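You operate a simulated robot arm through the tools that you are given. There is no shell and no other tool. Be economical: measure what you need, move in short steps, check, and stop when the job is done.

You are at the controls of a simulated robot arm. One attempt, no reset.

TASK
One lead sits on the wrong terminal: move it as the card shows and test the fan.
Fine: The fan box's striped lug is the earth. Work with the supply off; leave the emptied clamp free. Run the fan, then switch off.
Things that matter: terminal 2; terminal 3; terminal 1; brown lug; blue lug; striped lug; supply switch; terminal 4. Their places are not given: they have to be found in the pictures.

It is judged by the outcome, as a careful person would: the job done as asked, and still so three seconds after it is handed in. It fails if anything else is knocked over, pushed out of place, dropped, spilled or broken.

THE ROBOT
A 6-joint arm with a two-finger parallel gripper, fixed in place. Base frame: the origin is at the foot of the arm, x ahead of it, y to its left, z up; the work surface is at about z = 808. Readings come in mm, rad, newtons and seconds.
With the tool pointing down near the work surface it reaches from about 260 to 680 mm from the base axis. Its first joint turns from -1.152 to 1.152 rad. Payload 2.9 kg.
The TCP is the grasp point between the finger pads, 30 mm short of the fingertips. In the tool frame z runs along the fingers and y along their closing line. The gripper opens to 110 mm. The fingers are 20 mm wide and 10 mm thick; the gripper's body (48 by 112 mm) begins 55 mm behind the TCP.
Orientation is that of the tool frame in the base frame, as [roll, pitch, yaw] about the fixed x, y, z axes, in that order (R = Rz(yaw) Ry(pitch) Rx(roll)). With the fingers straight down and closing along the base's y, the tool's x points along the base's -x, its y along +y and its z along -z.

THE INTERFACE
- The arm moves only by the tool apply_moves. Its argument "motion" is a list of rows, each an object of numbers (a shift or turn left out is 0, a gripper value left out holds the last): "rx", "ry", "rz": the turn, a rotation vector about the base's x, y, z in units of 6 degrees (1.0 is 6 degrees); "tx", "ty", "tz": the shift along the base's x, y, z in units of 30 mm (1.0 is 30 mm); "grip": the opening, from 0 (shut) to 1 (fully open). In form: [{"rx": .., "ry": .., "rz": .., "tx": .., "ty": .., "tz": .., "grip": ..}, ...]. A call has 1 to 12 rows; each row shifts and turns the commanded pose from where the row before left it. A call with a number of a shift or a turn outside -1 to 1 is refused whole. Each row takes 0.2 s and may step no farther than 50 mm and 0.15 rad from the row before; otherwise, or with a gripper value out of range, the whole call is refused. Where a pose cannot be reached the arm comes as near as it can. A force on the tool above 40 N (or 10 N above the force at the start of the call, whichever is more), or a blocked arm, ends the call early, and 0.2 s more pass. Each finger travels about 108 mm/s and halts on what it meets, pressing with about 29 N; the grip force reading is that of the motor and also rises with nothing between the fingers. The clock runs only during rows and for 0.2 s after the last one: add rows that do not move to give the fingers time. The reply holds the time, the measured pose of the TCP, the force on the tool along the base axes, the opening and the grip force, in the units named above and with some noise.
- Cameras (640 x 400 px; columns grow to the right, rows downward): "scene" is fixed at [79, 437.1, 1384]; the picture's right is [-0.73, -0.68, 0.00], its down [-0.39, 0.41, -0.83] and it looks along [0.56, -0.60, -0.56] (base axes); focal length 351 px, centre (320, 200). "wrist" rides on the gripper at [-36, 0, -57] in the tool frame; the picture's right is [0.00, -1.00, 0.00], its down [0.97, 0.00, -0.24] and it looks along [0.24, 0.00, 0.97] (tool axes); focal length 218 px, centre (320, 200).
- capture(camera): a new picture of that camera. No time passes.
- measure_at(camera, pixels): for up to 12 pixels [column, row] of the newest picture of that camera ("zoom" is the newest enlarged one), the place [x, y, z] in the base frame of the surface seen there, good to about 3 mm. No time passes.
- close_up(camera, box): a new picture of the part [left, top, right, bottom] of that camera's present view, enlarged. No time passes.
- sign_off(): hands the job in; it is judged then, once.

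Keep the steps short. Do not move on a guess: measure, check each grasp and each placing, and mend mistakes. In all there are 80 turns and 54 pictures (those below and enlarged ones count). Leave the gripper open and the arm clear of the work at the hand-in unless told otherwise, and finish with a single line.

The tools are called after "Request:" as a command line: name --argument value ..., lists and objects as JSON in quotes. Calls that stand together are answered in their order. apply_moves: Moves the arm, as the interface text tells. Its arguments: {"type":"object","properties":{"motion":{"type":"array"}},"required":["motion"]} The other tools are called the same way: capture (camera) takes a picture; measure_at (camera, pixels) gives the place of the surface under pixels of a picture; close_up (camera, box) takes an enlarged picture of a part of a camera's view; sign_off () hands the job in.

At the start:

```text
time_s: 0.0
tcp_pos: [479.4, 162.2, 1150.5]
tool_rot: [3.141, -0.001, -3.141]
ft_force: [-0.4, 0.0, 0.4]
gripper_width: 110.1
grip_force: 0.1
```

scene: 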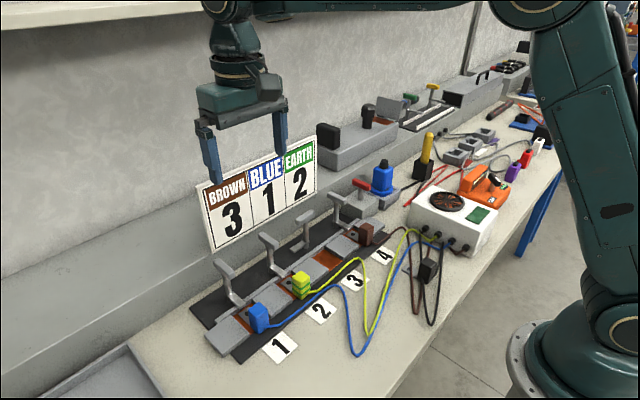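
wrist: 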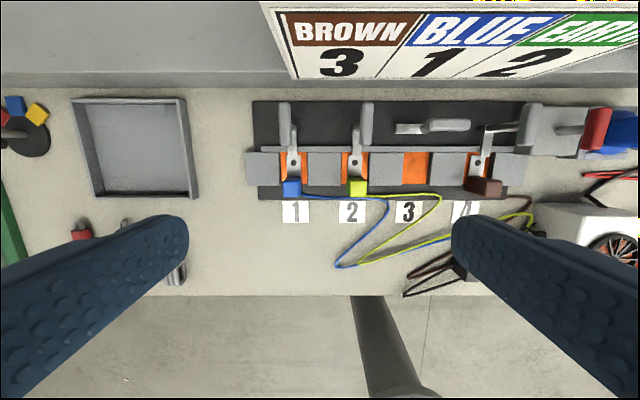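

The card says brown on 3, blue on 1, earth on 2. The brown lug looks to be on 4. I'll take enlarged views of the terminals and the switch.

Request:
close_up --camera "scene" --box '[190, 170, 430, 370]'

Request:
close_up --camera "wrist" --box '[240, 80, 640, 300]'

Request:
close_up --camera "scene" --box '[310, 90, 550, 290]'

```text
2.00 times, centred on (310, 270) of scene
```

zoom: 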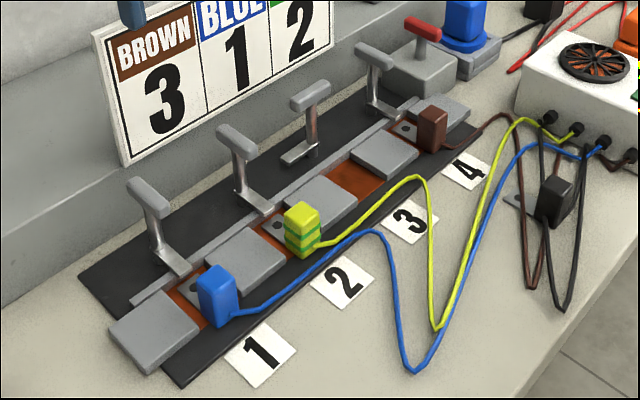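

```text
1.60 times, centred on (440, 190) of wrist
```

zoom: 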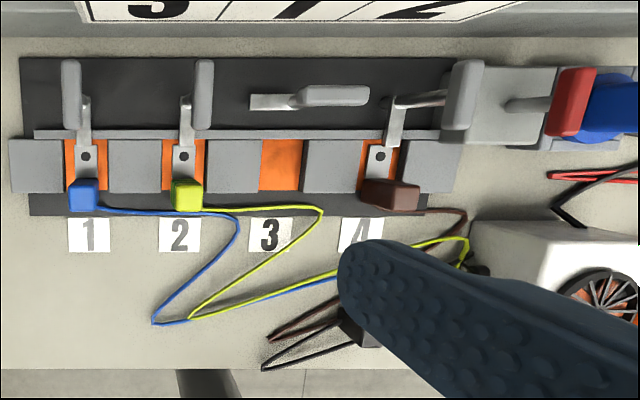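

```text
2.00 times, centred on (430, 190) of scene
```

zoom: 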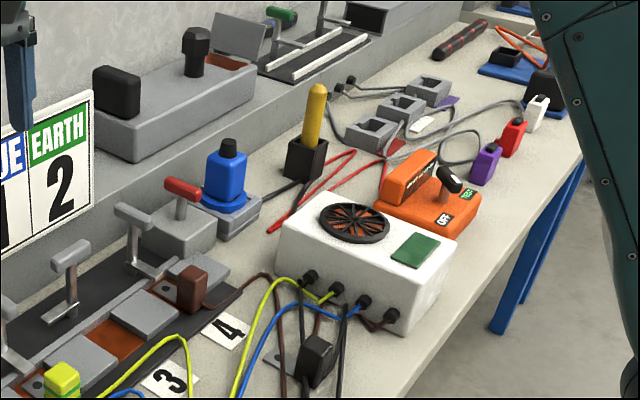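

I need more detail on the switch candidates, the clamps and the dark lug.

Request:
close_up --camera "scene" --box '[320, 150, 480, 250]'

Request:
close_up --camera "scene" --box '[380, 210, 500, 335]'

Request:
close_up --camera "scene" --box '[290, 170, 410, 290]'

Request:
close_up --camera "scene" --box '[440, 110, 560, 210]'

```text
4.00 times, centred on (400, 200) of scene
```

zoom: 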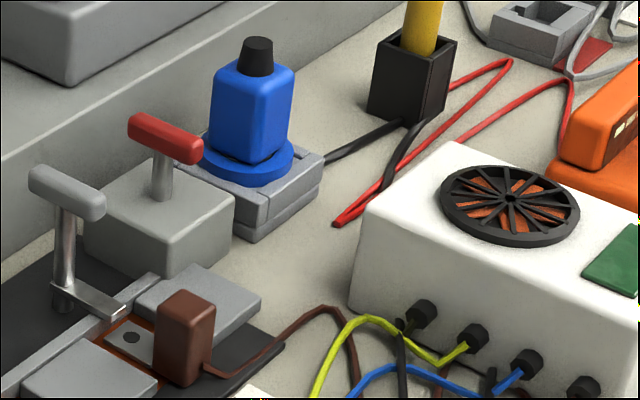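

```text
3.20 times, centred on (440, 272) of scene
```

zoom: 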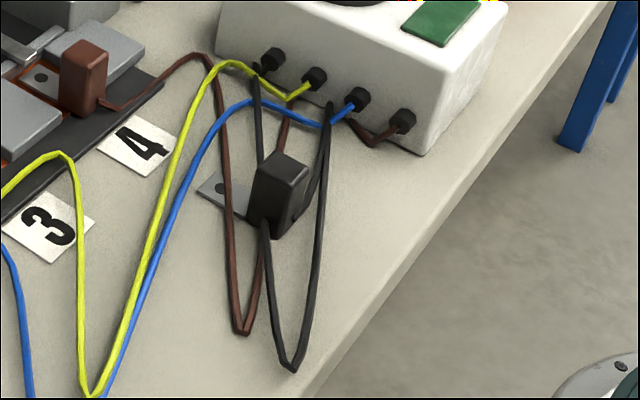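

```text
3.33 times, centred on (350, 230) of scene
```

zoom: 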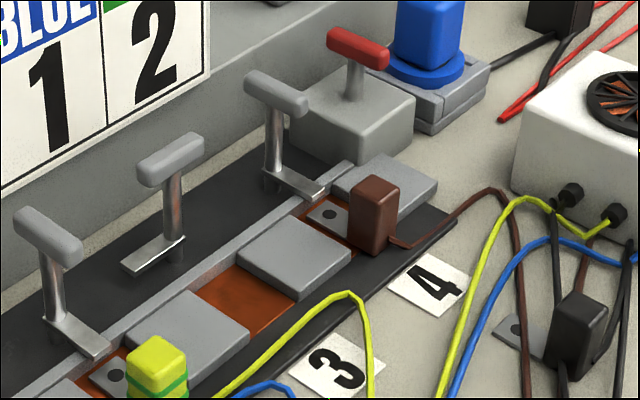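

```text
4.00 times, centred on (500, 160) of scene
```

zoom: 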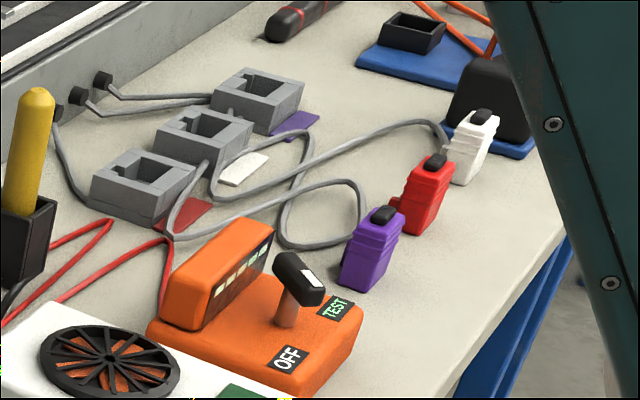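

The clamps look like swing levers on posts, with clamp 3 open. The red T-handle box beside terminal 4 may be the supply switch. I'll measure the key points before moving the camera over them.

Request:
close_up --camera "scene" --box '[280, 170, 440, 270]'

Request:
measure_at --camera "scene" --pixels '[[366, 186], [367, 226], [354, 200], [310, 215], [269, 240], [222, 268], [325, 259], [382, 165], [450, 200], [494, 178], [302, 277], [258, 310]]'

```text
4.00 times, centred on (360, 220) of scene
```

zoom: 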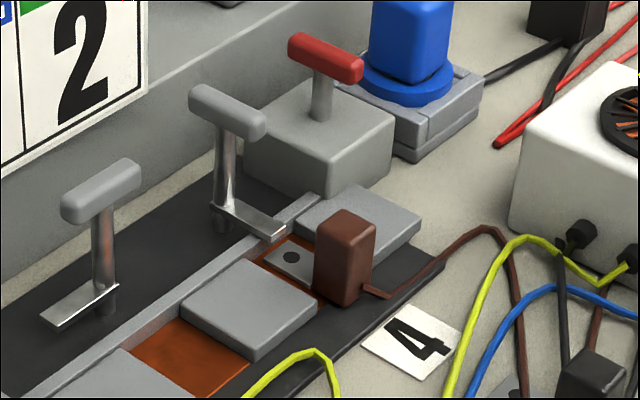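

```text
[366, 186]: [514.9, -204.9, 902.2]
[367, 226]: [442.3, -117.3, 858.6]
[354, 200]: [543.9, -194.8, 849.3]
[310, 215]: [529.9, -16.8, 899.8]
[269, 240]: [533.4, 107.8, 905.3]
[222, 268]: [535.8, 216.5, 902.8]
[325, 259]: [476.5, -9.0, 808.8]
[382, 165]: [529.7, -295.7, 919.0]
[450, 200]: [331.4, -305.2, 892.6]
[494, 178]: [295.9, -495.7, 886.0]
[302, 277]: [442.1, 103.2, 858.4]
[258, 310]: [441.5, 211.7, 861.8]
```

I'll measure the handles, bars and lug in this zoom.

Request:
measure_at --camera "zoom" --pixels '[[200, 95], [250, 122], [222, 180], [275, 232], [75, 205], [128, 170], [103, 250], [52, 318], [300, 43], [350, 68], [323, 100], [345, 225]]'

Request:
measure_at --camera "scene" --pixels '[[344, 205], [350, 284], [338, 257], [353, 284], [322, 262], [384, 208], [332, 287], [382, 160], [426, 266], [385, 255], [354, 282], [447, 205]]'

```text
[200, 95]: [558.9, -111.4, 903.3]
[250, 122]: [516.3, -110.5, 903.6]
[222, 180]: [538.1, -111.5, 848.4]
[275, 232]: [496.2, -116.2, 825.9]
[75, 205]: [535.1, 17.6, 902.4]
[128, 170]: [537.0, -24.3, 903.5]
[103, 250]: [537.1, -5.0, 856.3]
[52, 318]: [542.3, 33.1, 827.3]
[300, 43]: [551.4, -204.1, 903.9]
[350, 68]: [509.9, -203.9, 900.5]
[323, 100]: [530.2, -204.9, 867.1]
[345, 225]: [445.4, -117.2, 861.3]
```

```text
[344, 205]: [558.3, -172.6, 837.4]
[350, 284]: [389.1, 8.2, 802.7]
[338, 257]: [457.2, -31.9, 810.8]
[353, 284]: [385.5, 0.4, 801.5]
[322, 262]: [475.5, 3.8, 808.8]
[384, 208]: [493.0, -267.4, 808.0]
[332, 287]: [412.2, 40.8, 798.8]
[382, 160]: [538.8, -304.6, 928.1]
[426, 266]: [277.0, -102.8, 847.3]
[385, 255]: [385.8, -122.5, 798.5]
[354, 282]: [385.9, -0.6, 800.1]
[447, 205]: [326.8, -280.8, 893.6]
```

The posts are at about x 537 and y 216, 107, -5 and -112. The handle tops are at z≈904. The red handle is at (530,-204). I'll move the wrist camera above the red handle at the current height.

Request:
apply_moves --motion '[{"ty": -1}, {"ty": -1}, {"ty": -1}, {"ty": -1}, {"ty": -1}, {"ty": -1}, {"ty": -1}, {"ty": -1}, {"ty": -1}, {"ty": -1}, {"ty": -1}, {}]'

Request:
capture --camera "wrist"

Request:
close_up --camera "scene" --box '[320, 140, 480, 260]'

```text
time_s: 2.6
tcp_pos: [479.7, -169.5, 1152.6]
tool_rot: [3.141, 0.0, 3.141]
ft_force: [0.8, -0.6, -0.8]
gripper_width: 110.1
grip_force: 0.1
```

```text
43 pictures are left
```

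wrist: 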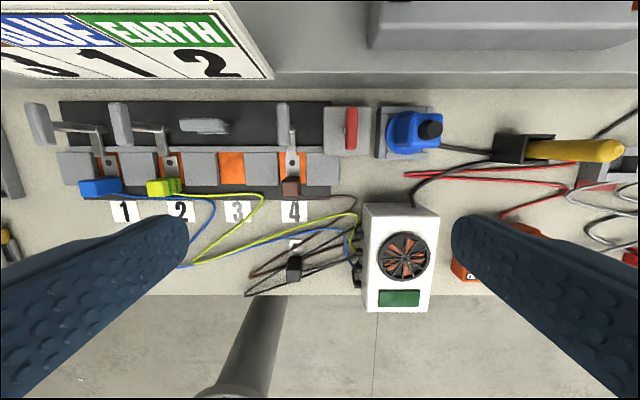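

```text
3.33 times, centred on (400, 200) of scene
```

zoom: 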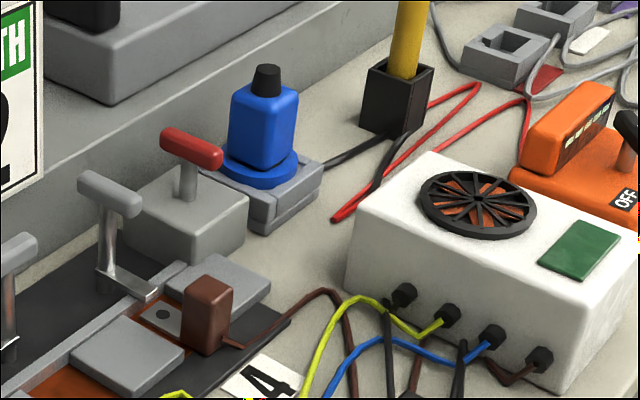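

Request:
close_up --camera "wrist" --box '[270, 90, 450, 200]'

Request:
close_up --camera "wrist" --box '[220, 170, 470, 320]'

```text
3.56 times, centred on (360, 145) of wrist
```

zoom: 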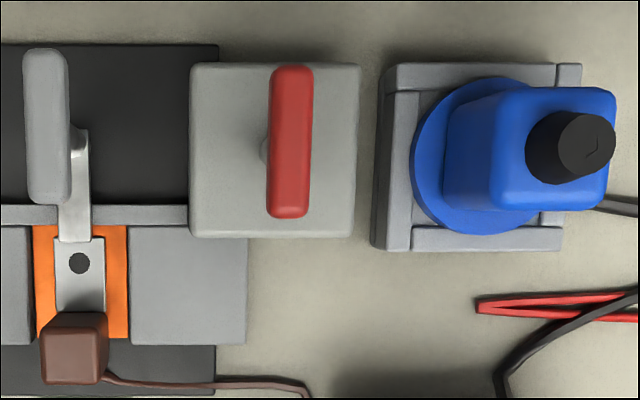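

```text
2.56 times, centred on (345, 245) of wrist
```

zoom: 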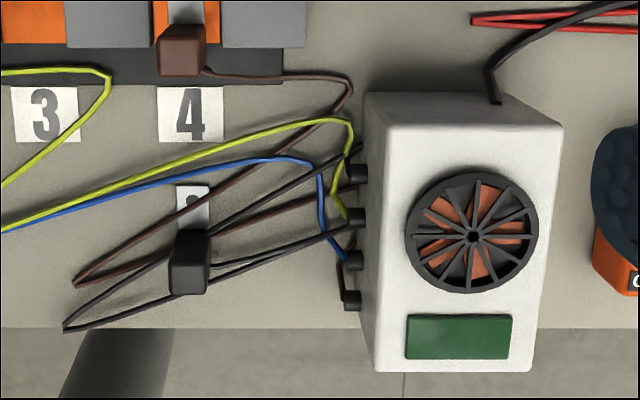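

I see no ON/OFF mark on the switch so far. I'll look at it and the card once at higher zoom.

Request:
close_up --camera "scene" --box '[330, 165, 394, 225]'

Request:
close_up --camera "scene" --box '[190, 90, 420, 250]'

```text
6.67 times, centred on (362, 195) of scene
```

zoom: 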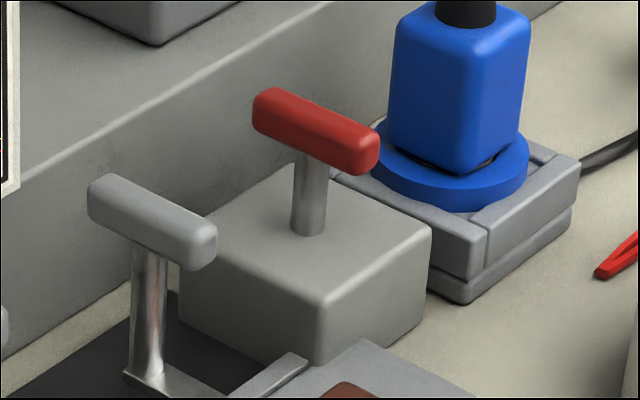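

```text
2.50 times, centred on (305, 170) of scene
```

zoom: 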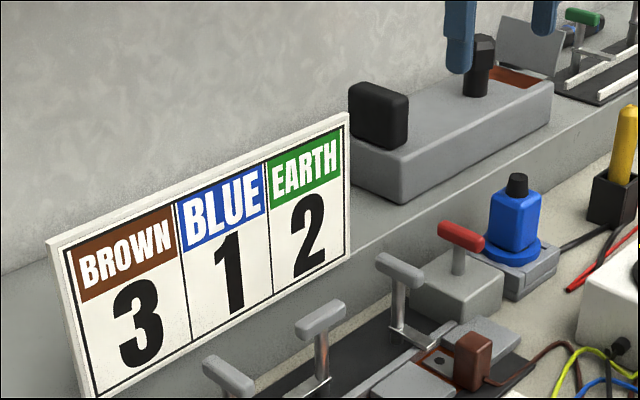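

No label is visible, so I take handle-across-the-strip as off. Clamps 1, 2 and 4 have their bars pointing along -x over the lugs, and open clamp 3's bar points along +y. So opening clamp 4 is a -90° turn of its handle about z. I'll go above handle 4 at (537,-111) with the fingers partly closed.

Request:
apply_moves --motion '[{"tx": 0.95, "ty": 0.97, "grip": 0.5}, {"tx": 0.95, "ty": 0.97}, {"tz": -1}, {"tz": -1}, {"tz": -1}, {"tz": -1}, {"tz": -1}, {}]'

Request:
capture --camera "wrist"

```text
time_s: 4.4
tcp_pos: [535.6, -105.4, 997.0]
tool_rot: [-3.141, -0.001, -3.141]
ft_force: [-1.2, -0.8, 0.0]
gripper_width: 55.3
grip_force: 0.0
```

```text
37 pictures are left
```

wrist: 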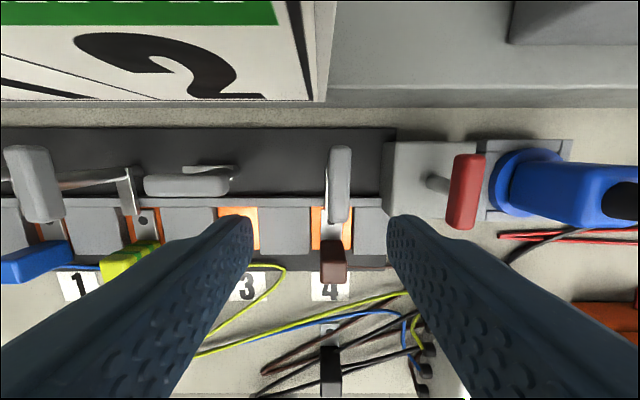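

I'll refine the position of handle 4 and the other parts from this view.

Request:
measure_at --camera "wrist" --pixels '[[340, 150], [339, 185], [338, 218], [331, 185], [348, 185], [335, 247], [185, 186], [468, 158], [466, 222], [292, 220], [372, 220], [240, 225]]'

```text
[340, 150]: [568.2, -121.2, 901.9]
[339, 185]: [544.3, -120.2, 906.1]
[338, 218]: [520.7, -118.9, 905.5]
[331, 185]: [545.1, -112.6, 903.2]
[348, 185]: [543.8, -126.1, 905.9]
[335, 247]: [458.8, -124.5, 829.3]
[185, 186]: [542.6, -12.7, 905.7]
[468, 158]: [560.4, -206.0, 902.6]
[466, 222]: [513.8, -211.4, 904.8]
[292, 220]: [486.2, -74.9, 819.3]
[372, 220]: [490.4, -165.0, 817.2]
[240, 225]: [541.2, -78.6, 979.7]
```

Handle 4 is centred near (542,-118.5). I'll centre over it and come down to z≈930, above the handle, then check.

Request:
apply_moves --motion '[{"tx": 0.2, "ty": -0.35, "tz": -0.8}, {"tz": -0.4}, {}]'

Request:
capture --camera "wrist"

Request:
close_up --camera "scene" --box '[270, 140, 430, 260]'

```text
time_s: 5.2
tcp_pos: [540.9, -117.3, 961.5]
tool_rot: [-3.139, 0.001, -3.141]
ft_force: [0.4, 1.0, 0.1]
gripper_width: 55.0
grip_force: 0.1
```

```text
36 pictures are left
```

wrist: 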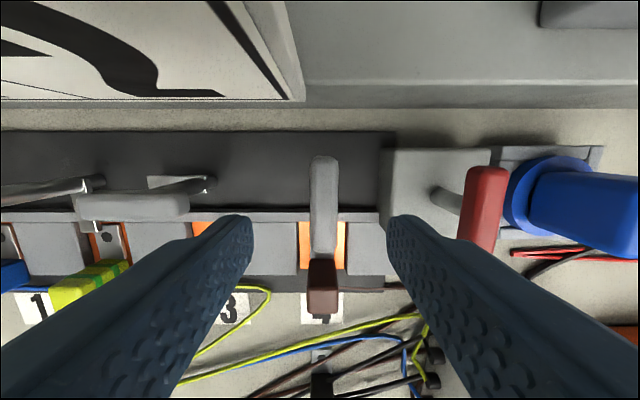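

```text
3.33 times, centred on (350, 200) of scene
```

zoom: 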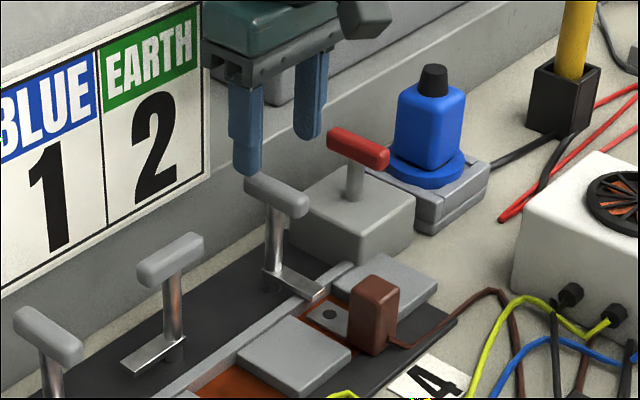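

Request:
measure_at --camera "wrist" --pixels '[[324, 162], [324, 205], [323, 248], [313, 205], [335, 205], [324, 159], [323, 252], [184, 207], [84, 207], [130, 200]]'

```text
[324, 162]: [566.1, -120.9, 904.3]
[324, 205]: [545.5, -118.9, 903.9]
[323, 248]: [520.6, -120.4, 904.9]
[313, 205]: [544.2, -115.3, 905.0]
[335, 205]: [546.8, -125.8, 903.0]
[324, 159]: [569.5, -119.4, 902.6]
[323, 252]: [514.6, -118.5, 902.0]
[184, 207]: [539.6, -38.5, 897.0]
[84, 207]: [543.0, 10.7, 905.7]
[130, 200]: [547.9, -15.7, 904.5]
```

Handle 4 is centred at (542.5,-119.5), top 904. I'm descending to TCP z≈895 and closing gently.

Request:
apply_moves --motion '[{"tx": 0.05, "ty": -0.07, "tz": -0.75}, {"tz": -0.75}, {"tz": -0.7}, {}, {"grip": 0.3}, {"grip": 0.1}, {"grip": 0.0}, {}, {}]'

Request:
capture --camera "wrist"

```text
time_s: 7.2
tcp_pos: [544.3, -119.6, 895.7]
tool_rot: [-3.141, 0.001, -3.14]
ft_force: [0.0, 8.4, -2.5]
gripper_width: 15.8
grip_force: 45.3
```

```text
34 pictures are left
```

wrist: 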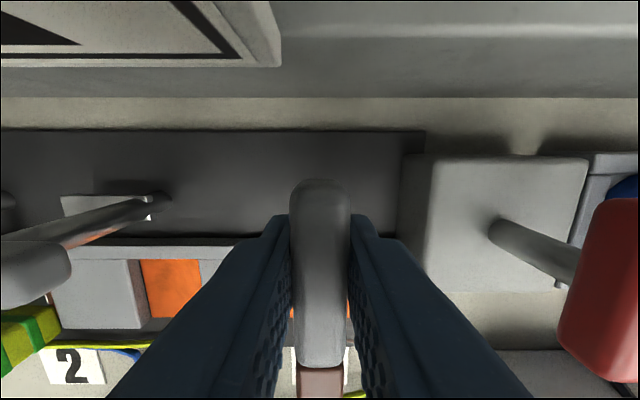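

The handle is gripped at 15.8 mm. I'll turn it -30° first and check.

Request:
apply_moves --motion '[{"rz": -0.5}, {"rz": -0.9}, {"rz": -0.9}, {"rz": -0.9}, {"rz": -0.9}, {"rz": -0.9}, {}]'

Request:
close_up --camera "scene" --box '[270, 170, 430, 270]'

```text
time_s: 8.8
tcp_pos: [544.4, -119.8, 896.3]
tool_rot: [3.14, 0.0, 2.619]
ft_force: [12.4, 19.6, -17.3]
gripper_width: 15.9
grip_force: 44.4
```

```text
4.00 times, centred on (350, 220) of scene
```

zoom: 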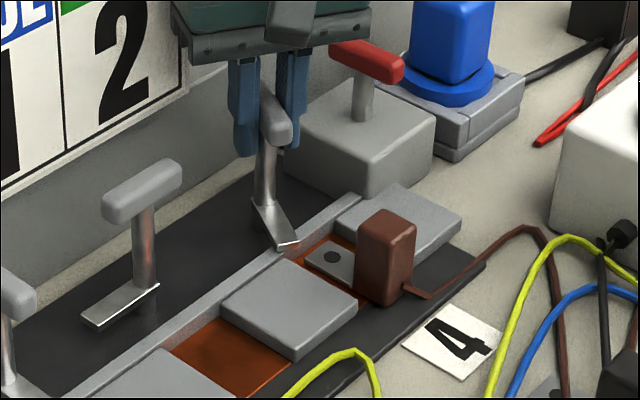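

The bar is swinging clear toward +y. The tool is being pushed about (12,20,-17) N, so I'll ease it 1–2 mm that way and continue turning.

Request:
apply_moves --motion '[{"tx": 0.03, "ty": 0.06, "tz": -0.03}, {"rz": -1}, {"rz": -1}, {"rz": -1}, {}]'

```text
time_s: 10.0
tcp_pos: [541.8, -119.9, 898.9]
tool_rot: [-3.138, -0.005, 2.308]
ft_force: [-36.3, 9.8, -7.8]
gripper_width: 15.7
grip_force: 45.1
```

x force is now -36 N, so I'm correcting -2 mm in x before turning on.

Request:
apply_moves --motion '[{"tx": -0.07}, {}]'

```text
time_s: 10.6
tcp_pos: [542.2, -119.3, 897.4]
tool_rot: [3.141, -0.002, 2.302]
ft_force: [-6.4, 6.0, -5.8]
gripper_width: 16.0
grip_force: 44.9
```

Forces are low now. Continuing the turn.

Request:
apply_moves --motion '[{"rz": -1}, {"rz": -1}, {"rz": -1}, {}]'

```text
time_s: 11.0
tcp_pos: [540.1, -116.2, 898.3]
tool_rot: [-3.141, -0.005, 2.225]
ft_force: [-20.6, 4.0, 4.3]
gripper_width: 15.9
grip_force: 45.2
stopped in row 2: the force on the tool passed its limit (the readings are from after the stop); the commanded pose is now the measured one
```

Request:
close_up --camera "scene" --box '[270, 170, 430, 270]'

Request:
capture --camera "wrist"

```text
4.00 times, centred on (350, 220) of scene
```

zoom: 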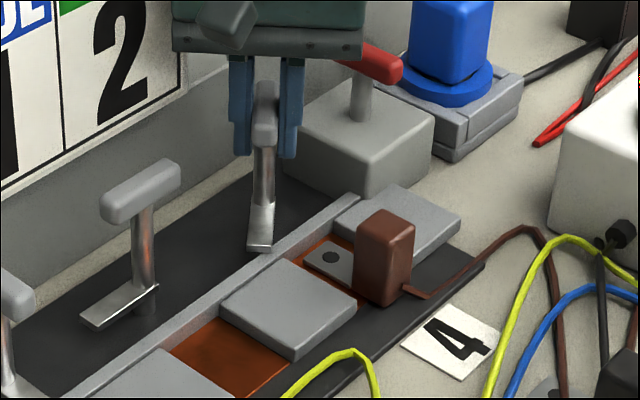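

```text
31 pictures are left
```

wrist: 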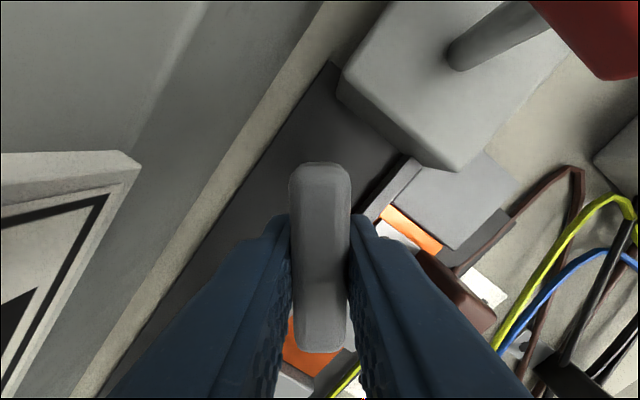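

Nothing blocks it. The force comes from a small offset. I'll ease off and continue in smaller turns.

Request:
apply_moves --motion '[{"tx": -0.03}, {}, {"rz": -0.5}, {"rz": -0.5}, {}]'

```text
time_s: 12.1
tcp_pos: [540.1, -115.0, 898.4]
tool_rot: [-3.141, -0.009, 2.136]
ft_force: [-25.2, 4.2, 3.5]
gripper_width: 16.0
grip_force: 44.6
stopped in row 5: the force on the tool passed its limit (the readings are from after the stop); the commanded pose is now the measured one
```

By the wrist view the grip has slid about 5 mm along the handle. Before correcting it, I'll check whether the gripper body is near the card or the shelf.

Request:
measure_at --camera "zoom" --pixels '[[185, 5], [183, 75], [100, 130], [260, 100], [262, 135], [258, 240], [205, 45], [340, 45], [235, 20], [380, 60]]'

Request:
capture --camera "scene"

```text
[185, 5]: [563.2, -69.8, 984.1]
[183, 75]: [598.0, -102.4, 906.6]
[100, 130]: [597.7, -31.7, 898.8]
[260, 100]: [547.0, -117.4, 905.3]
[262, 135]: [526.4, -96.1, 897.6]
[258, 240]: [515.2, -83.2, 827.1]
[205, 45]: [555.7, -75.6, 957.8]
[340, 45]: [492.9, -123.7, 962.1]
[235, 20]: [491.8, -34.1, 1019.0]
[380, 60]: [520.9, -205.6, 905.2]
```

```text
30 pictures are left
```

scene: 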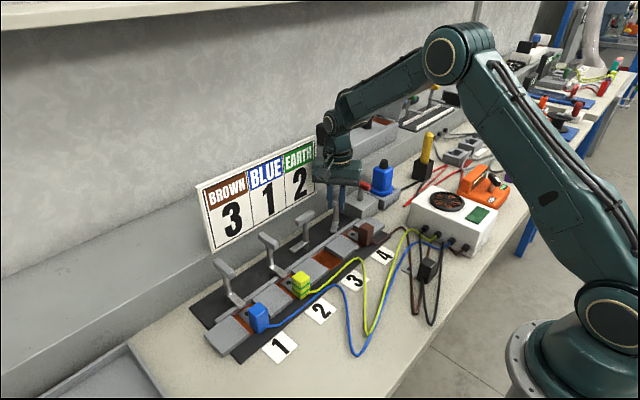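

The card's face is at about x=598 and reaches y≈-103, so the gripper body corner is touching it. In the picture the card hasn't moved. I'll let go of the handle, back off in -x, lift, turn the tool back, and finish the swing by pushing.

Request:
apply_moves --motion '[{"grip": 0.25}, {"grip": 0.5, "tx": -0.15}, {"tx": -0.15}, {"tz": 0.7}, {"tz": 1}, {"tx": -0.8, "rz": 1}, {"rz": 1, "tx": -0.5}, {"rz": 1}, {"rz": 1}, {"rz": 1}, {}]'

Request:
capture --camera "scene"

```text
time_s: 14.5
tcp_pos: [492.6, -114.2, 946.3]
tool_rot: [-3.139, -0.007, 2.661]
ft_force: [0.2, -0.6, 0.8]
gripper_width: 55.0
grip_force: 0.0
```

```text
29 pictures are left
```

scene: 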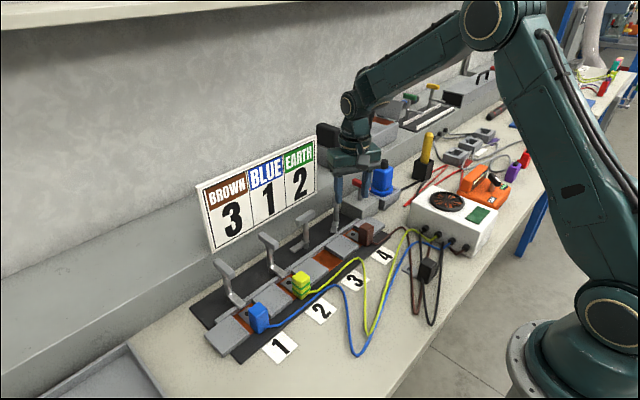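

The card is in the same place. I'll finish turning the tool square, close the fingers and look at handle 4.

Request:
apply_moves --motion '[{"rz": 1, "grip": 0.2}, {"rz": 1, "grip": 0}, {"rz": 1}, {"rz": 1}, {"rz": 0.58}, {}]'

Request:
capture --camera "wrist"

```text
time_s: 15.9
tcp_pos: [493.3, -115.3, 948.3]
tool_rot: [-3.14, -0.005, 3.14]
ft_force: [-0.2, 0.2, 0.2]
gripper_width: 0.0
grip_force: 28.9
```

```text
28 pictures are left
```

wrist: 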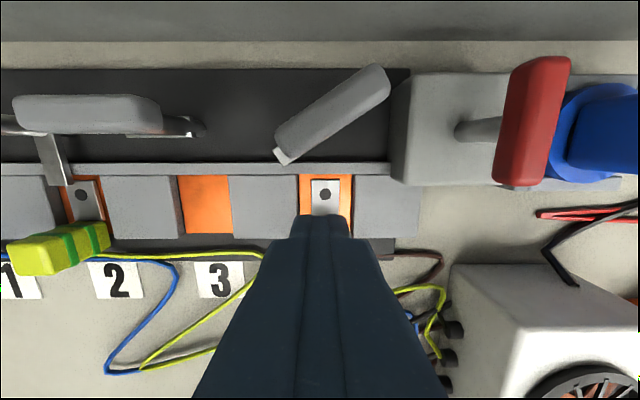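

Request:
measure_at --camera "wrist" --pixels '[[283, 138], [376, 78], [330, 108], [300, 145], [385, 95], [25, 110], [150, 112], [326, 193], [300, 210], [264, 190]]'

```text
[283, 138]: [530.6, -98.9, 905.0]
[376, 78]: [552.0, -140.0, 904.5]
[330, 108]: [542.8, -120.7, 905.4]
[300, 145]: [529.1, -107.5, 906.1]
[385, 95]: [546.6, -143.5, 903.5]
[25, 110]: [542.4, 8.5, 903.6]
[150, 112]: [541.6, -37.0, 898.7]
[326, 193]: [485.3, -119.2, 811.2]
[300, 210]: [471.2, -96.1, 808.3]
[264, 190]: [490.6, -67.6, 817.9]
```

I'll lower the closed fingers in front of the near end (530,-99) and push it +x to line the handle up along y.

Request:
apply_moves --motion '[{"ty": 0.5}, {"tz": -0.9}, {"tz": -0.8}, {}, {"tx": 0.4}, {"tx": 0.3}, {"tx": 0.2}, {"tx": 0.13}, {}]'

Request:
capture --camera "wrist"

```text
time_s: 18.0
tcp_pos: [522.3, -95.3, 896.2]
tool_rot: [3.137, -0.013, -3.133]
ft_force: [-3.6, 5.4, 3.0]
gripper_width: 0.1
grip_force: 29.1
stopped in row 9: the force on the tool passed its limit (the readings are from after the stop); the commanded pose is now the measured one
```

```text
27 pictures are left
```

wrist: 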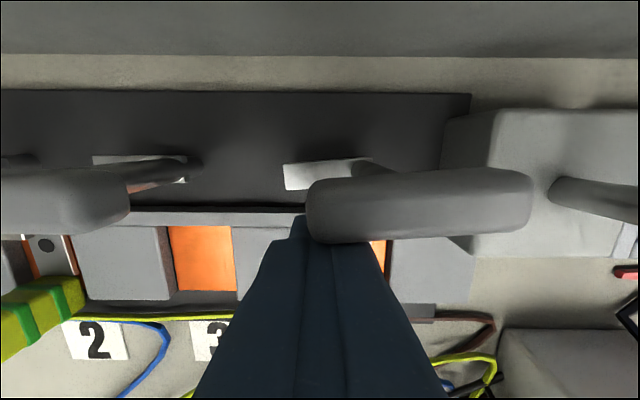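

Handle 4 is now nearly along y, and clamp 4 is open. I'll back off, lift and go over the brown lug with open fingers.

Request:
apply_moves --motion '[{"tx": -0.6}, {"tz": 1}, {"tz": 1, "grip": 0.25}, {"tx": -1, "ty": -0.3, "grip": 0.5}, {"tx": -0.9, "ty": -0.3}, {"grip": 0.5}, {}]'

Request:
capture --camera "wrist"

Request:
close_up --camera "scene" --box '[270, 170, 430, 290]'

```text
time_s: 19.6
tcp_pos: [446.9, -113.5, 956.1]
tool_rot: [3.136, -0.011, -3.134]
ft_force: [1.0, -0.1, -0.7]
gripper_width: 55.2
grip_force: 0.0
```

```text
26 pictures are left
```

wrist: 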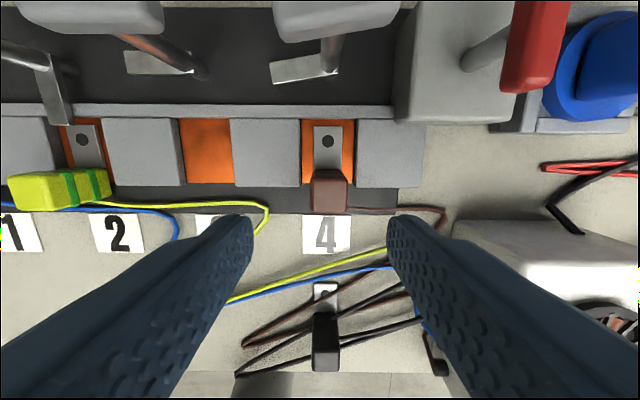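

```text
3.33 times, centred on (350, 230) of scene
```

zoom: 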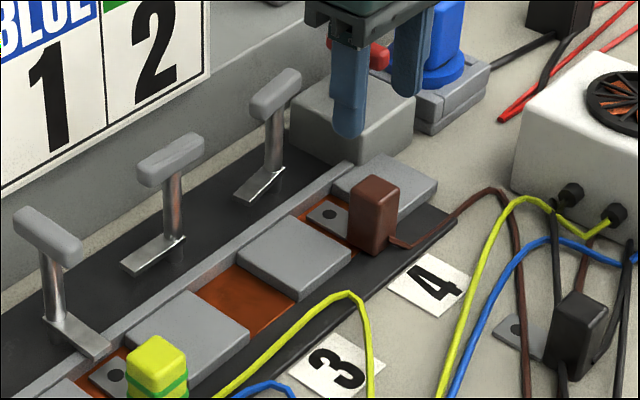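

Clamp 4 is open and matches clamp 3. I'll measure the lug, its spade, and both pads.

Request:
measure_at --camera "wrist" --pixels '[[330, 195], [330, 208], [315, 195], [345, 195], [330, 178], [328, 130], [328, 160], [207, 150], [181, 150], [234, 150], [303, 165], [355, 165]]'

Request:
measure_at --camera "zoom" --pixels '[[375, 185], [360, 185], [390, 190], [375, 200], [356, 225], [245, 300], [295, 255], [400, 242], [378, 250], [150, 350]]'

```text
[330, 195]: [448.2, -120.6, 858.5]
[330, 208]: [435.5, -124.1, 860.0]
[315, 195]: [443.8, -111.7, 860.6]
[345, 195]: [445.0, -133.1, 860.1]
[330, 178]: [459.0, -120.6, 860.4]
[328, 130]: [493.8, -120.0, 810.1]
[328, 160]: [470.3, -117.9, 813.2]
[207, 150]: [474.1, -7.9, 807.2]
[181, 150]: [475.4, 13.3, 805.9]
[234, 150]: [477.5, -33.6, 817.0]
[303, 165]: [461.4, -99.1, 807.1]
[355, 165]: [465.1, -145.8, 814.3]
```

```text
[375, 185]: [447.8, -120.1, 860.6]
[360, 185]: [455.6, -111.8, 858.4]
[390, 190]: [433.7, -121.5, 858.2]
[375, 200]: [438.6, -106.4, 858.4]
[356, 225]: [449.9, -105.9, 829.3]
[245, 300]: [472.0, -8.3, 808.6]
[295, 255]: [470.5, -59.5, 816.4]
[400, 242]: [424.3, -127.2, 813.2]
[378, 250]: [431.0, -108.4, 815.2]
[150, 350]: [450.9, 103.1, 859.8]
```

The lug block is centred at (445,-120.5), top z 860. The grey blocks are at z 817 and pad 3 is centred near y -12. I'll descend to TCP z≈856 and grip.

Request:
apply_moves --motion '[{"tx": -0.05, "ty": -0.24, "tz": -0.7}, {"tz": -0.9}, {"tz": -0.9}, {"tz": -0.85}, {}, {"grip": 0.35}, {"grip": 0.2}, {"grip": 0.1}, {}, {}]'

Request:
capture --camera "wrist"

```text
time_s: 21.8
tcp_pos: [444.9, -124.4, 856.5]
tool_rot: [3.136, -0.014, -3.134]
ft_force: [-0.3, 0.0, 0.7]
gripper_width: 26.9
grip_force: 28.4
```

```text
24 pictures are left
```

wrist: 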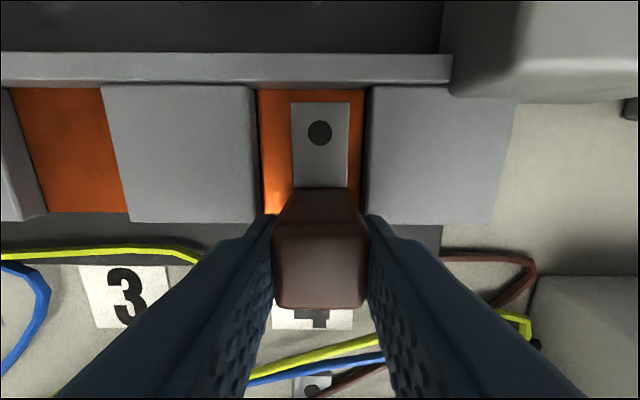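

The lug is held at 26.9 mm. Lifting straight up about 45 mm.

Request:
apply_moves --motion '[{"tz": 0.3}, {"tz": 0.6}, {"tz": 0.6}, {}]'

Request:
capture --camera "wrist"

Request:
close_up --camera "scene" --box '[270, 150, 470, 290]'

```text
time_s: 22.8
tcp_pos: [442.6, -122.0, 902.2]
tool_rot: [3.136, -0.013, -3.134]
ft_force: [0.1, -0.2, -0.7]
gripper_width: 27.2
grip_force: 28.9
```

```text
23 pictures are left
```

wrist: 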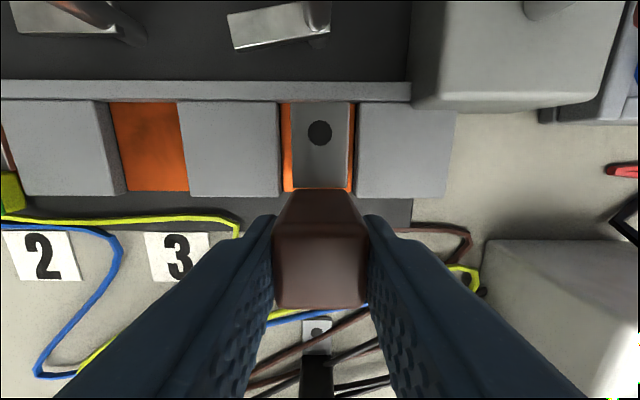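

```text
2.86 times, centred on (370, 220) of scene
```

zoom: 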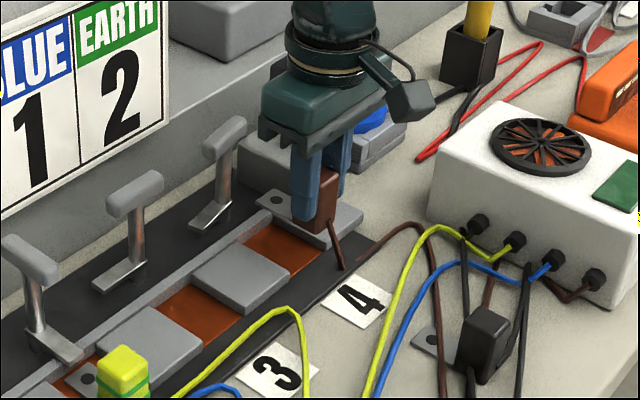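

The lug is up with its lead. I'll move +107 mm in y above terminal 3.

Request:
apply_moves --motion '[{"ty": 0.9}, {"ty": 0.9}, {"ty": 0.9}, {"ty": 0.87}, {}]'

Request:
capture --camera "wrist"

```text
time_s: 24.0
tcp_pos: [445.3, -17.6, 902.1]
tool_rot: [3.137, -0.013, -3.134]
ft_force: [-0.1, -0.1, -0.1]
gripper_width: 27.1
grip_force: 29.1
```

```text
21 pictures are left
```

wrist: 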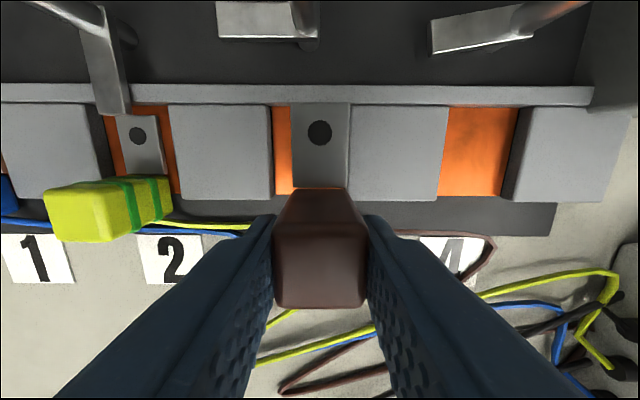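

Pad 3's gap (columns 273–350) is centred about 7 px left of where pad 4's was, so I shift +5 mm in y and lower to z≈860 with a check.

Request:
apply_moves --motion '[{"ty": 0.16}, {"tz": -0.5}, {"tz": -0.4}, {}]'

Request:
capture --camera "wrist"

```text
time_s: 25.0
tcp_pos: [445.1, -10.9, 874.3]
tool_rot: [3.137, -0.012, -3.134]
ft_force: [-0.7, -0.5, -0.7]
gripper_width: 27.2
grip_force: 29.4
```

```text
20 pictures are left
```

wrist: 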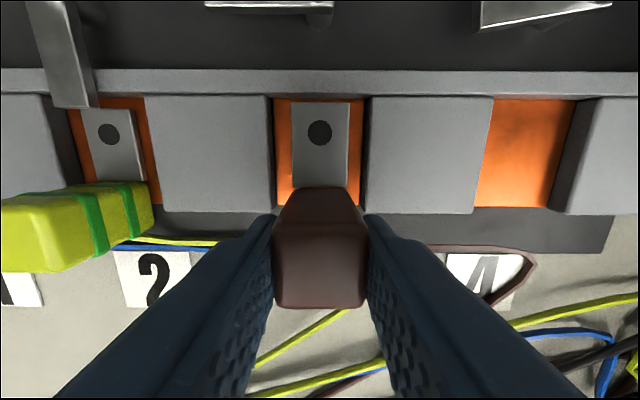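

Well centred now (spade 291–350 in gap 273–370). Lowering the last ~18 mm.

Request:
apply_moves --motion '[{"tz": -0.35}, {"tz": -0.15}, {"tz": -0.08}, {}]'

Request:
close_up --camera "scene" --box '[250, 190, 410, 310]'

```text
time_s: 26.0
tcp_pos: [444.5, -10.1, 856.9]
tool_rot: [3.137, -0.012, -3.134]
ft_force: [0.0, 0.2, -0.5]
gripper_width: 27.2
grip_force: 29.3
```

```text
3.33 times, centred on (330, 250) of scene
```

zoom: 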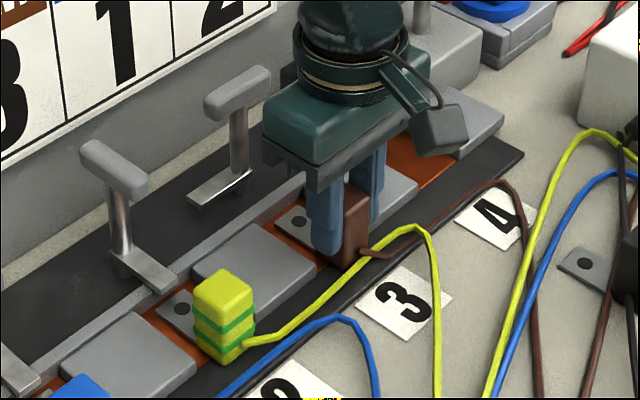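

It's nearly seated with no contact force yet. I'll lower 1–2 mm more to feel the pad.

Request:
apply_moves --motion '[{"tz": -0.04}, {}, {"tz": -0.03}, {}]'

```text
time_s: 27.0
tcp_pos: [446.2, -10.6, 856.1]
tool_rot: [3.137, -0.01, -3.135]
ft_force: [-7.2, -2.3, 24.6]
gripper_width: 27.1
grip_force: 29.0
```

Contact at 24 N upward means the lug is seated. I'll open the fingers slightly, then rise and look.

Request:
apply_moves --motion '[{"tz": 0.03}, {"grip": 0.3}, {"grip": 0.45}, {}, {"tz": 0.5}, {"tz": 1}, {"tz": 1}, {"tz": 0.5}, {}]'

Request:
capture --camera "wrist"

Request:
close_up --camera "scene" --box '[250, 190, 410, 310]'

```text
time_s: 29.0
tcp_pos: [446.1, -6.9, 946.3]
tool_rot: [3.135, -0.012, -3.133]
ft_force: [1.1, 0.0, -0.7]
gripper_width: 49.8
grip_force: 0.0
```

```text
18 pictures are left
```

wrist: 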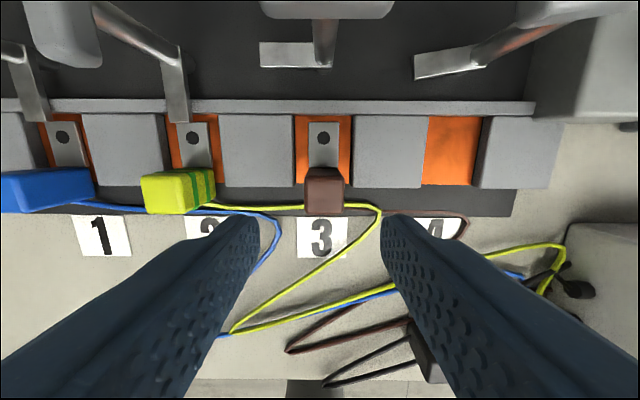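

```text
3.33 times, centred on (330, 250) of scene
```

zoom: 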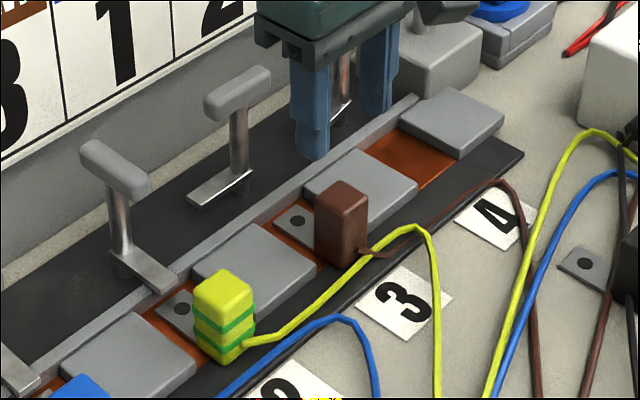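

The brown lug is seated in terminal 3. Before swinging clamp 3 shut by pushing, I'll check how far the card is behind that handle.

Request:
capture --camera "scene"

Request:
measure_at --camera "scene" --pixels '[[300, 195], [300, 175], [300, 155], [240, 190], [240, 220], [310, 142], [301, 216], [304, 211]]'

```text
16 pictures are left
```

scene: 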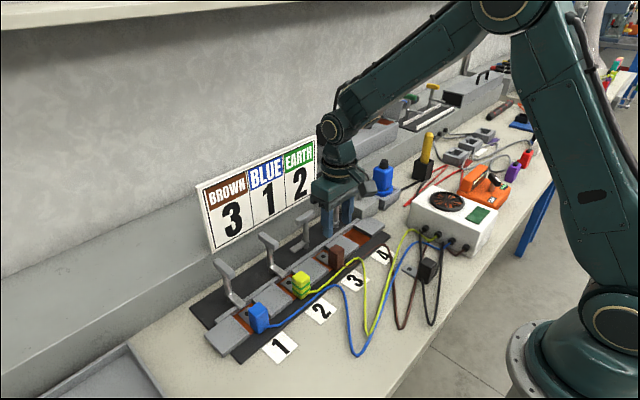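

```text
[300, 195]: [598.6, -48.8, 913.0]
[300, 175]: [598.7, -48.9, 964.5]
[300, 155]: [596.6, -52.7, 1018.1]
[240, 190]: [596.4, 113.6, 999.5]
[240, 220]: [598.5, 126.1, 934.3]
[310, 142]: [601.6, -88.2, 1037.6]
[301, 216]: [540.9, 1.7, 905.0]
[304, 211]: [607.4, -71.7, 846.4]
```

The card stands vertical at x≈598, so I'll keep the tool square. First I push the -y end of handle 3 in +x with closed fingers, then the other end in -y.

Request:
apply_moves --motion '[{"grip": 0.2, "ty": -0.5}, {"grip": 0, "ty": -0.5}, {"tx": 1}, {"tx": 0.95}, {"tz": -0.8}, {"tz": -0.8}, {}, {"tx": 0.5}, {"tx": 0.3}, {"tx": 0.2}, {"tx": 0.15}, {}]'

Request:
capture --camera "wrist"

```text
time_s: 31.6
tcp_pos: [538.4, -41.4, 897.0]
tool_rot: [3.136, -0.013, -3.136]
ft_force: [-0.8, -1.4, 0.4]
gripper_width: 0.0
grip_force: 28.9
```

```text
15 pictures are left
```

wrist: 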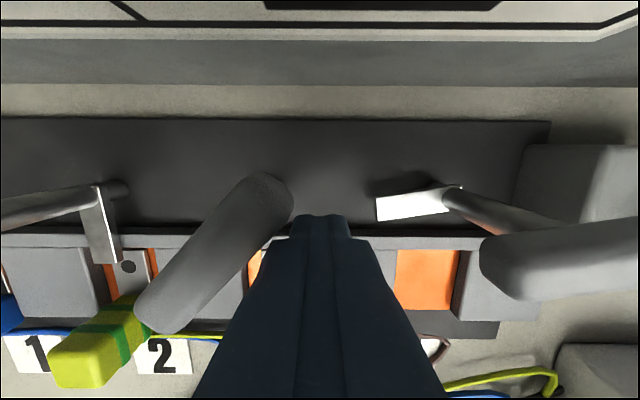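

Handle 3 is about half way round. I'll lift over to its +y side and push the near end toward -y.

Request:
apply_moves --motion '[{"tx": -0.55}, {"tz": 0.8}, {"tz": 0.8}, {"ty": 0.9}, {"ty": 0.9}, {"ty": 0.85}, {"tz": -0.8}, {"tz": -0.8}, {}]'

Request:
capture --camera "wrist"

```text
time_s: 33.6
tcp_pos: [523.4, 38.7, 898.9]
tool_rot: [3.135, -0.011, -3.133]
ft_force: [-0.9, 0.1, 0.7]
gripper_width: 0.0
grip_force: 28.8
```

```text
14 pictures are left
```

wrist: 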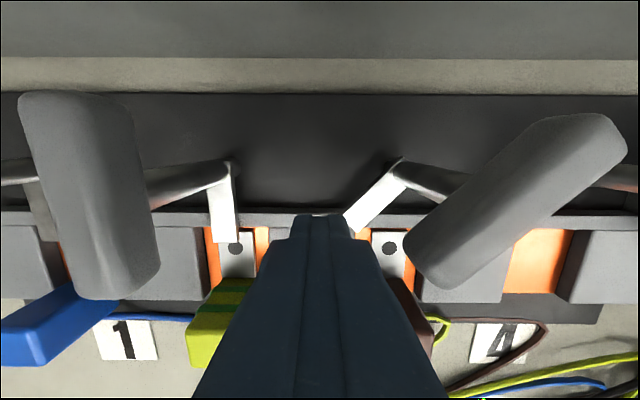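

Request:
apply_moves --motion '[{"ty": -0.5}, {"ty": -0.3}, {"ty": -0.15}, {"ty": -0.12}, {}]'

Request:
capture --camera "wrist"

```text
time_s: 34.8
tcp_pos: [522.0, 10.6, 900.1]
tool_rot: [3.134, -0.012, -3.125]
ft_force: [-8.4, 33.0, 10.9]
gripper_width: 0.0
grip_force: 29.3
```

```text
13 pictures are left
```

wrist: 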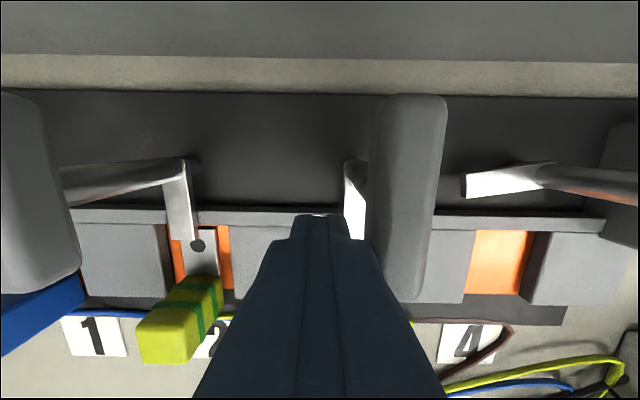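

The handle is almost straight, with a 33 N reaction. I'll back off, then square it by gripping it centred at (542.5,-12.5).

Request:
apply_moves --motion '[{"ty": 0.4}, {"tz": 1}, {"tz": 1, "grip": 0.3}, {"grip": 0.5, "ty": -0.6, "tx": 0.6}, {"ty": -0.56, "tx": 0.08}, {}]'

Request:
capture --camera "wrist"

```text
time_s: 36.2
tcp_pos: [543.5, -16.3, 959.7]
tool_rot: [3.138, -0.011, -3.135]
ft_force: [1.2, 0.0, -0.4]
gripper_width: 55.2
grip_force: 0.0
```

```text
12 pictures are left
```

wrist: 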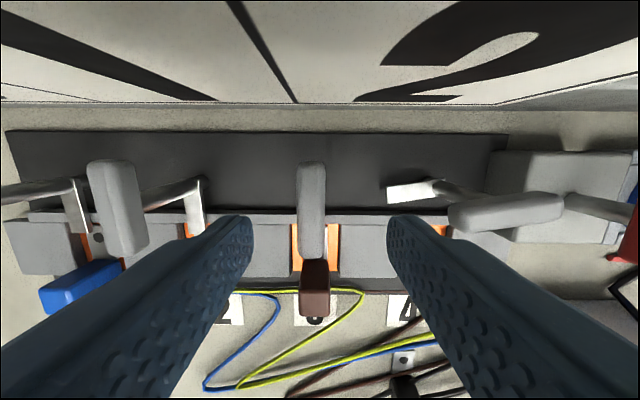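

Request:
apply_moves --motion '[{"ty": 0.13, "tz": -0.7}, {"tz": -0.7}, {"tz": -0.7}, {}, {"grip": 0.3}, {"grip": 0.1}, {"grip": 0.0}, {}, {}]'

```text
time_s: 38.2
tcp_pos: [544.8, -10.6, 895.9]
tool_rot: [3.137, -0.011, -3.131]
ft_force: [-0.5, 20.2, -5.3]
gripper_width: 15.8
grip_force: 45.4
```

The handle is gripped squarely at 15.8 mm, so clamp 3 is shut along x. I'll release, rise and verify.

Request:
apply_moves --motion '[{"grip": 0.25}, {"grip": 0.5}, {}, {"tz": 1}, {"tz": 1}, {"tx": -0.5, "ty": -1}, {"ty": -1}, {"ty": -1}, {}]'

Request:
close_up --camera "scene" --box '[250, 170, 410, 290]'

Request:
capture --camera "wrist"

```text
time_s: 40.2
tcp_pos: [528.6, -100.7, 955.3]
tool_rot: [3.136, -0.011, -3.136]
ft_force: [-0.4, -0.4, -0.4]
gripper_width: 54.8
grip_force: 0.0
```

```text
3.33 times, centred on (330, 230) of scene
```

zoom: 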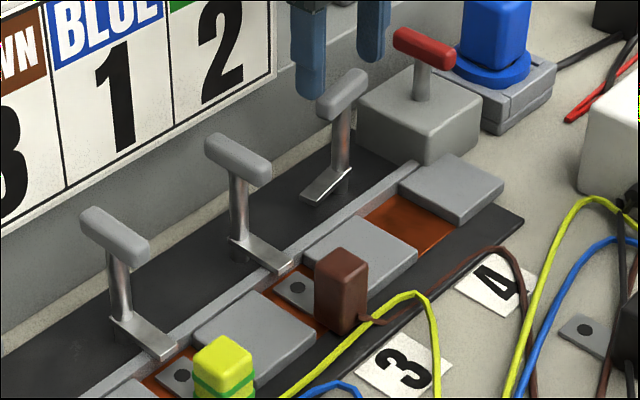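

```text
10 pictures are left
```

wrist: 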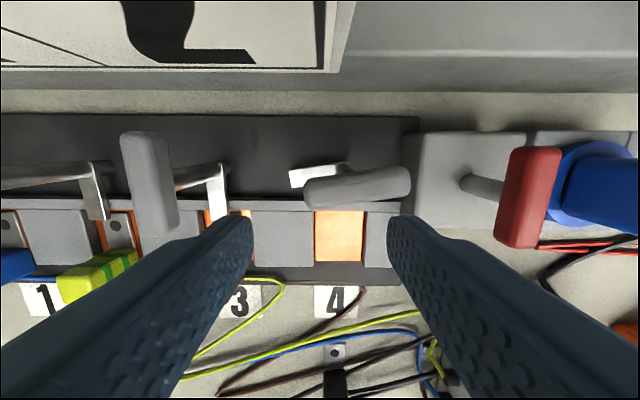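

Clamp 3 now sits like clamp 2. Next is the supply switch: I'll measure the red handle and check the fan is still stationary.

Request:
measure_at --camera "wrist" --pixels '[[537, 153], [530, 195], [520, 240], [512, 195], [552, 190], [585, 165], [470, 160], [430, 25], [600, 60]]'

Request:
close_up --camera "scene" --box '[390, 170, 510, 260]'

```text
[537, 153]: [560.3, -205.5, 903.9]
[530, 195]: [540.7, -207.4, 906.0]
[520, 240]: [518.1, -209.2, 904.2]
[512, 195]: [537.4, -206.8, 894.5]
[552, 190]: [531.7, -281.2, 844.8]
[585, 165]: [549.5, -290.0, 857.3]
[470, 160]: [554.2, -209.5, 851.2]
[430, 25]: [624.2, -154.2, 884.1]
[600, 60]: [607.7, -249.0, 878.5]
```

```text
4.44 times, centred on (450, 215) of scene
```

zoom: 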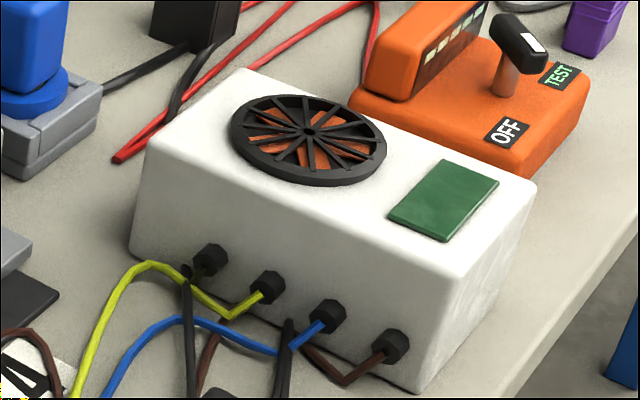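

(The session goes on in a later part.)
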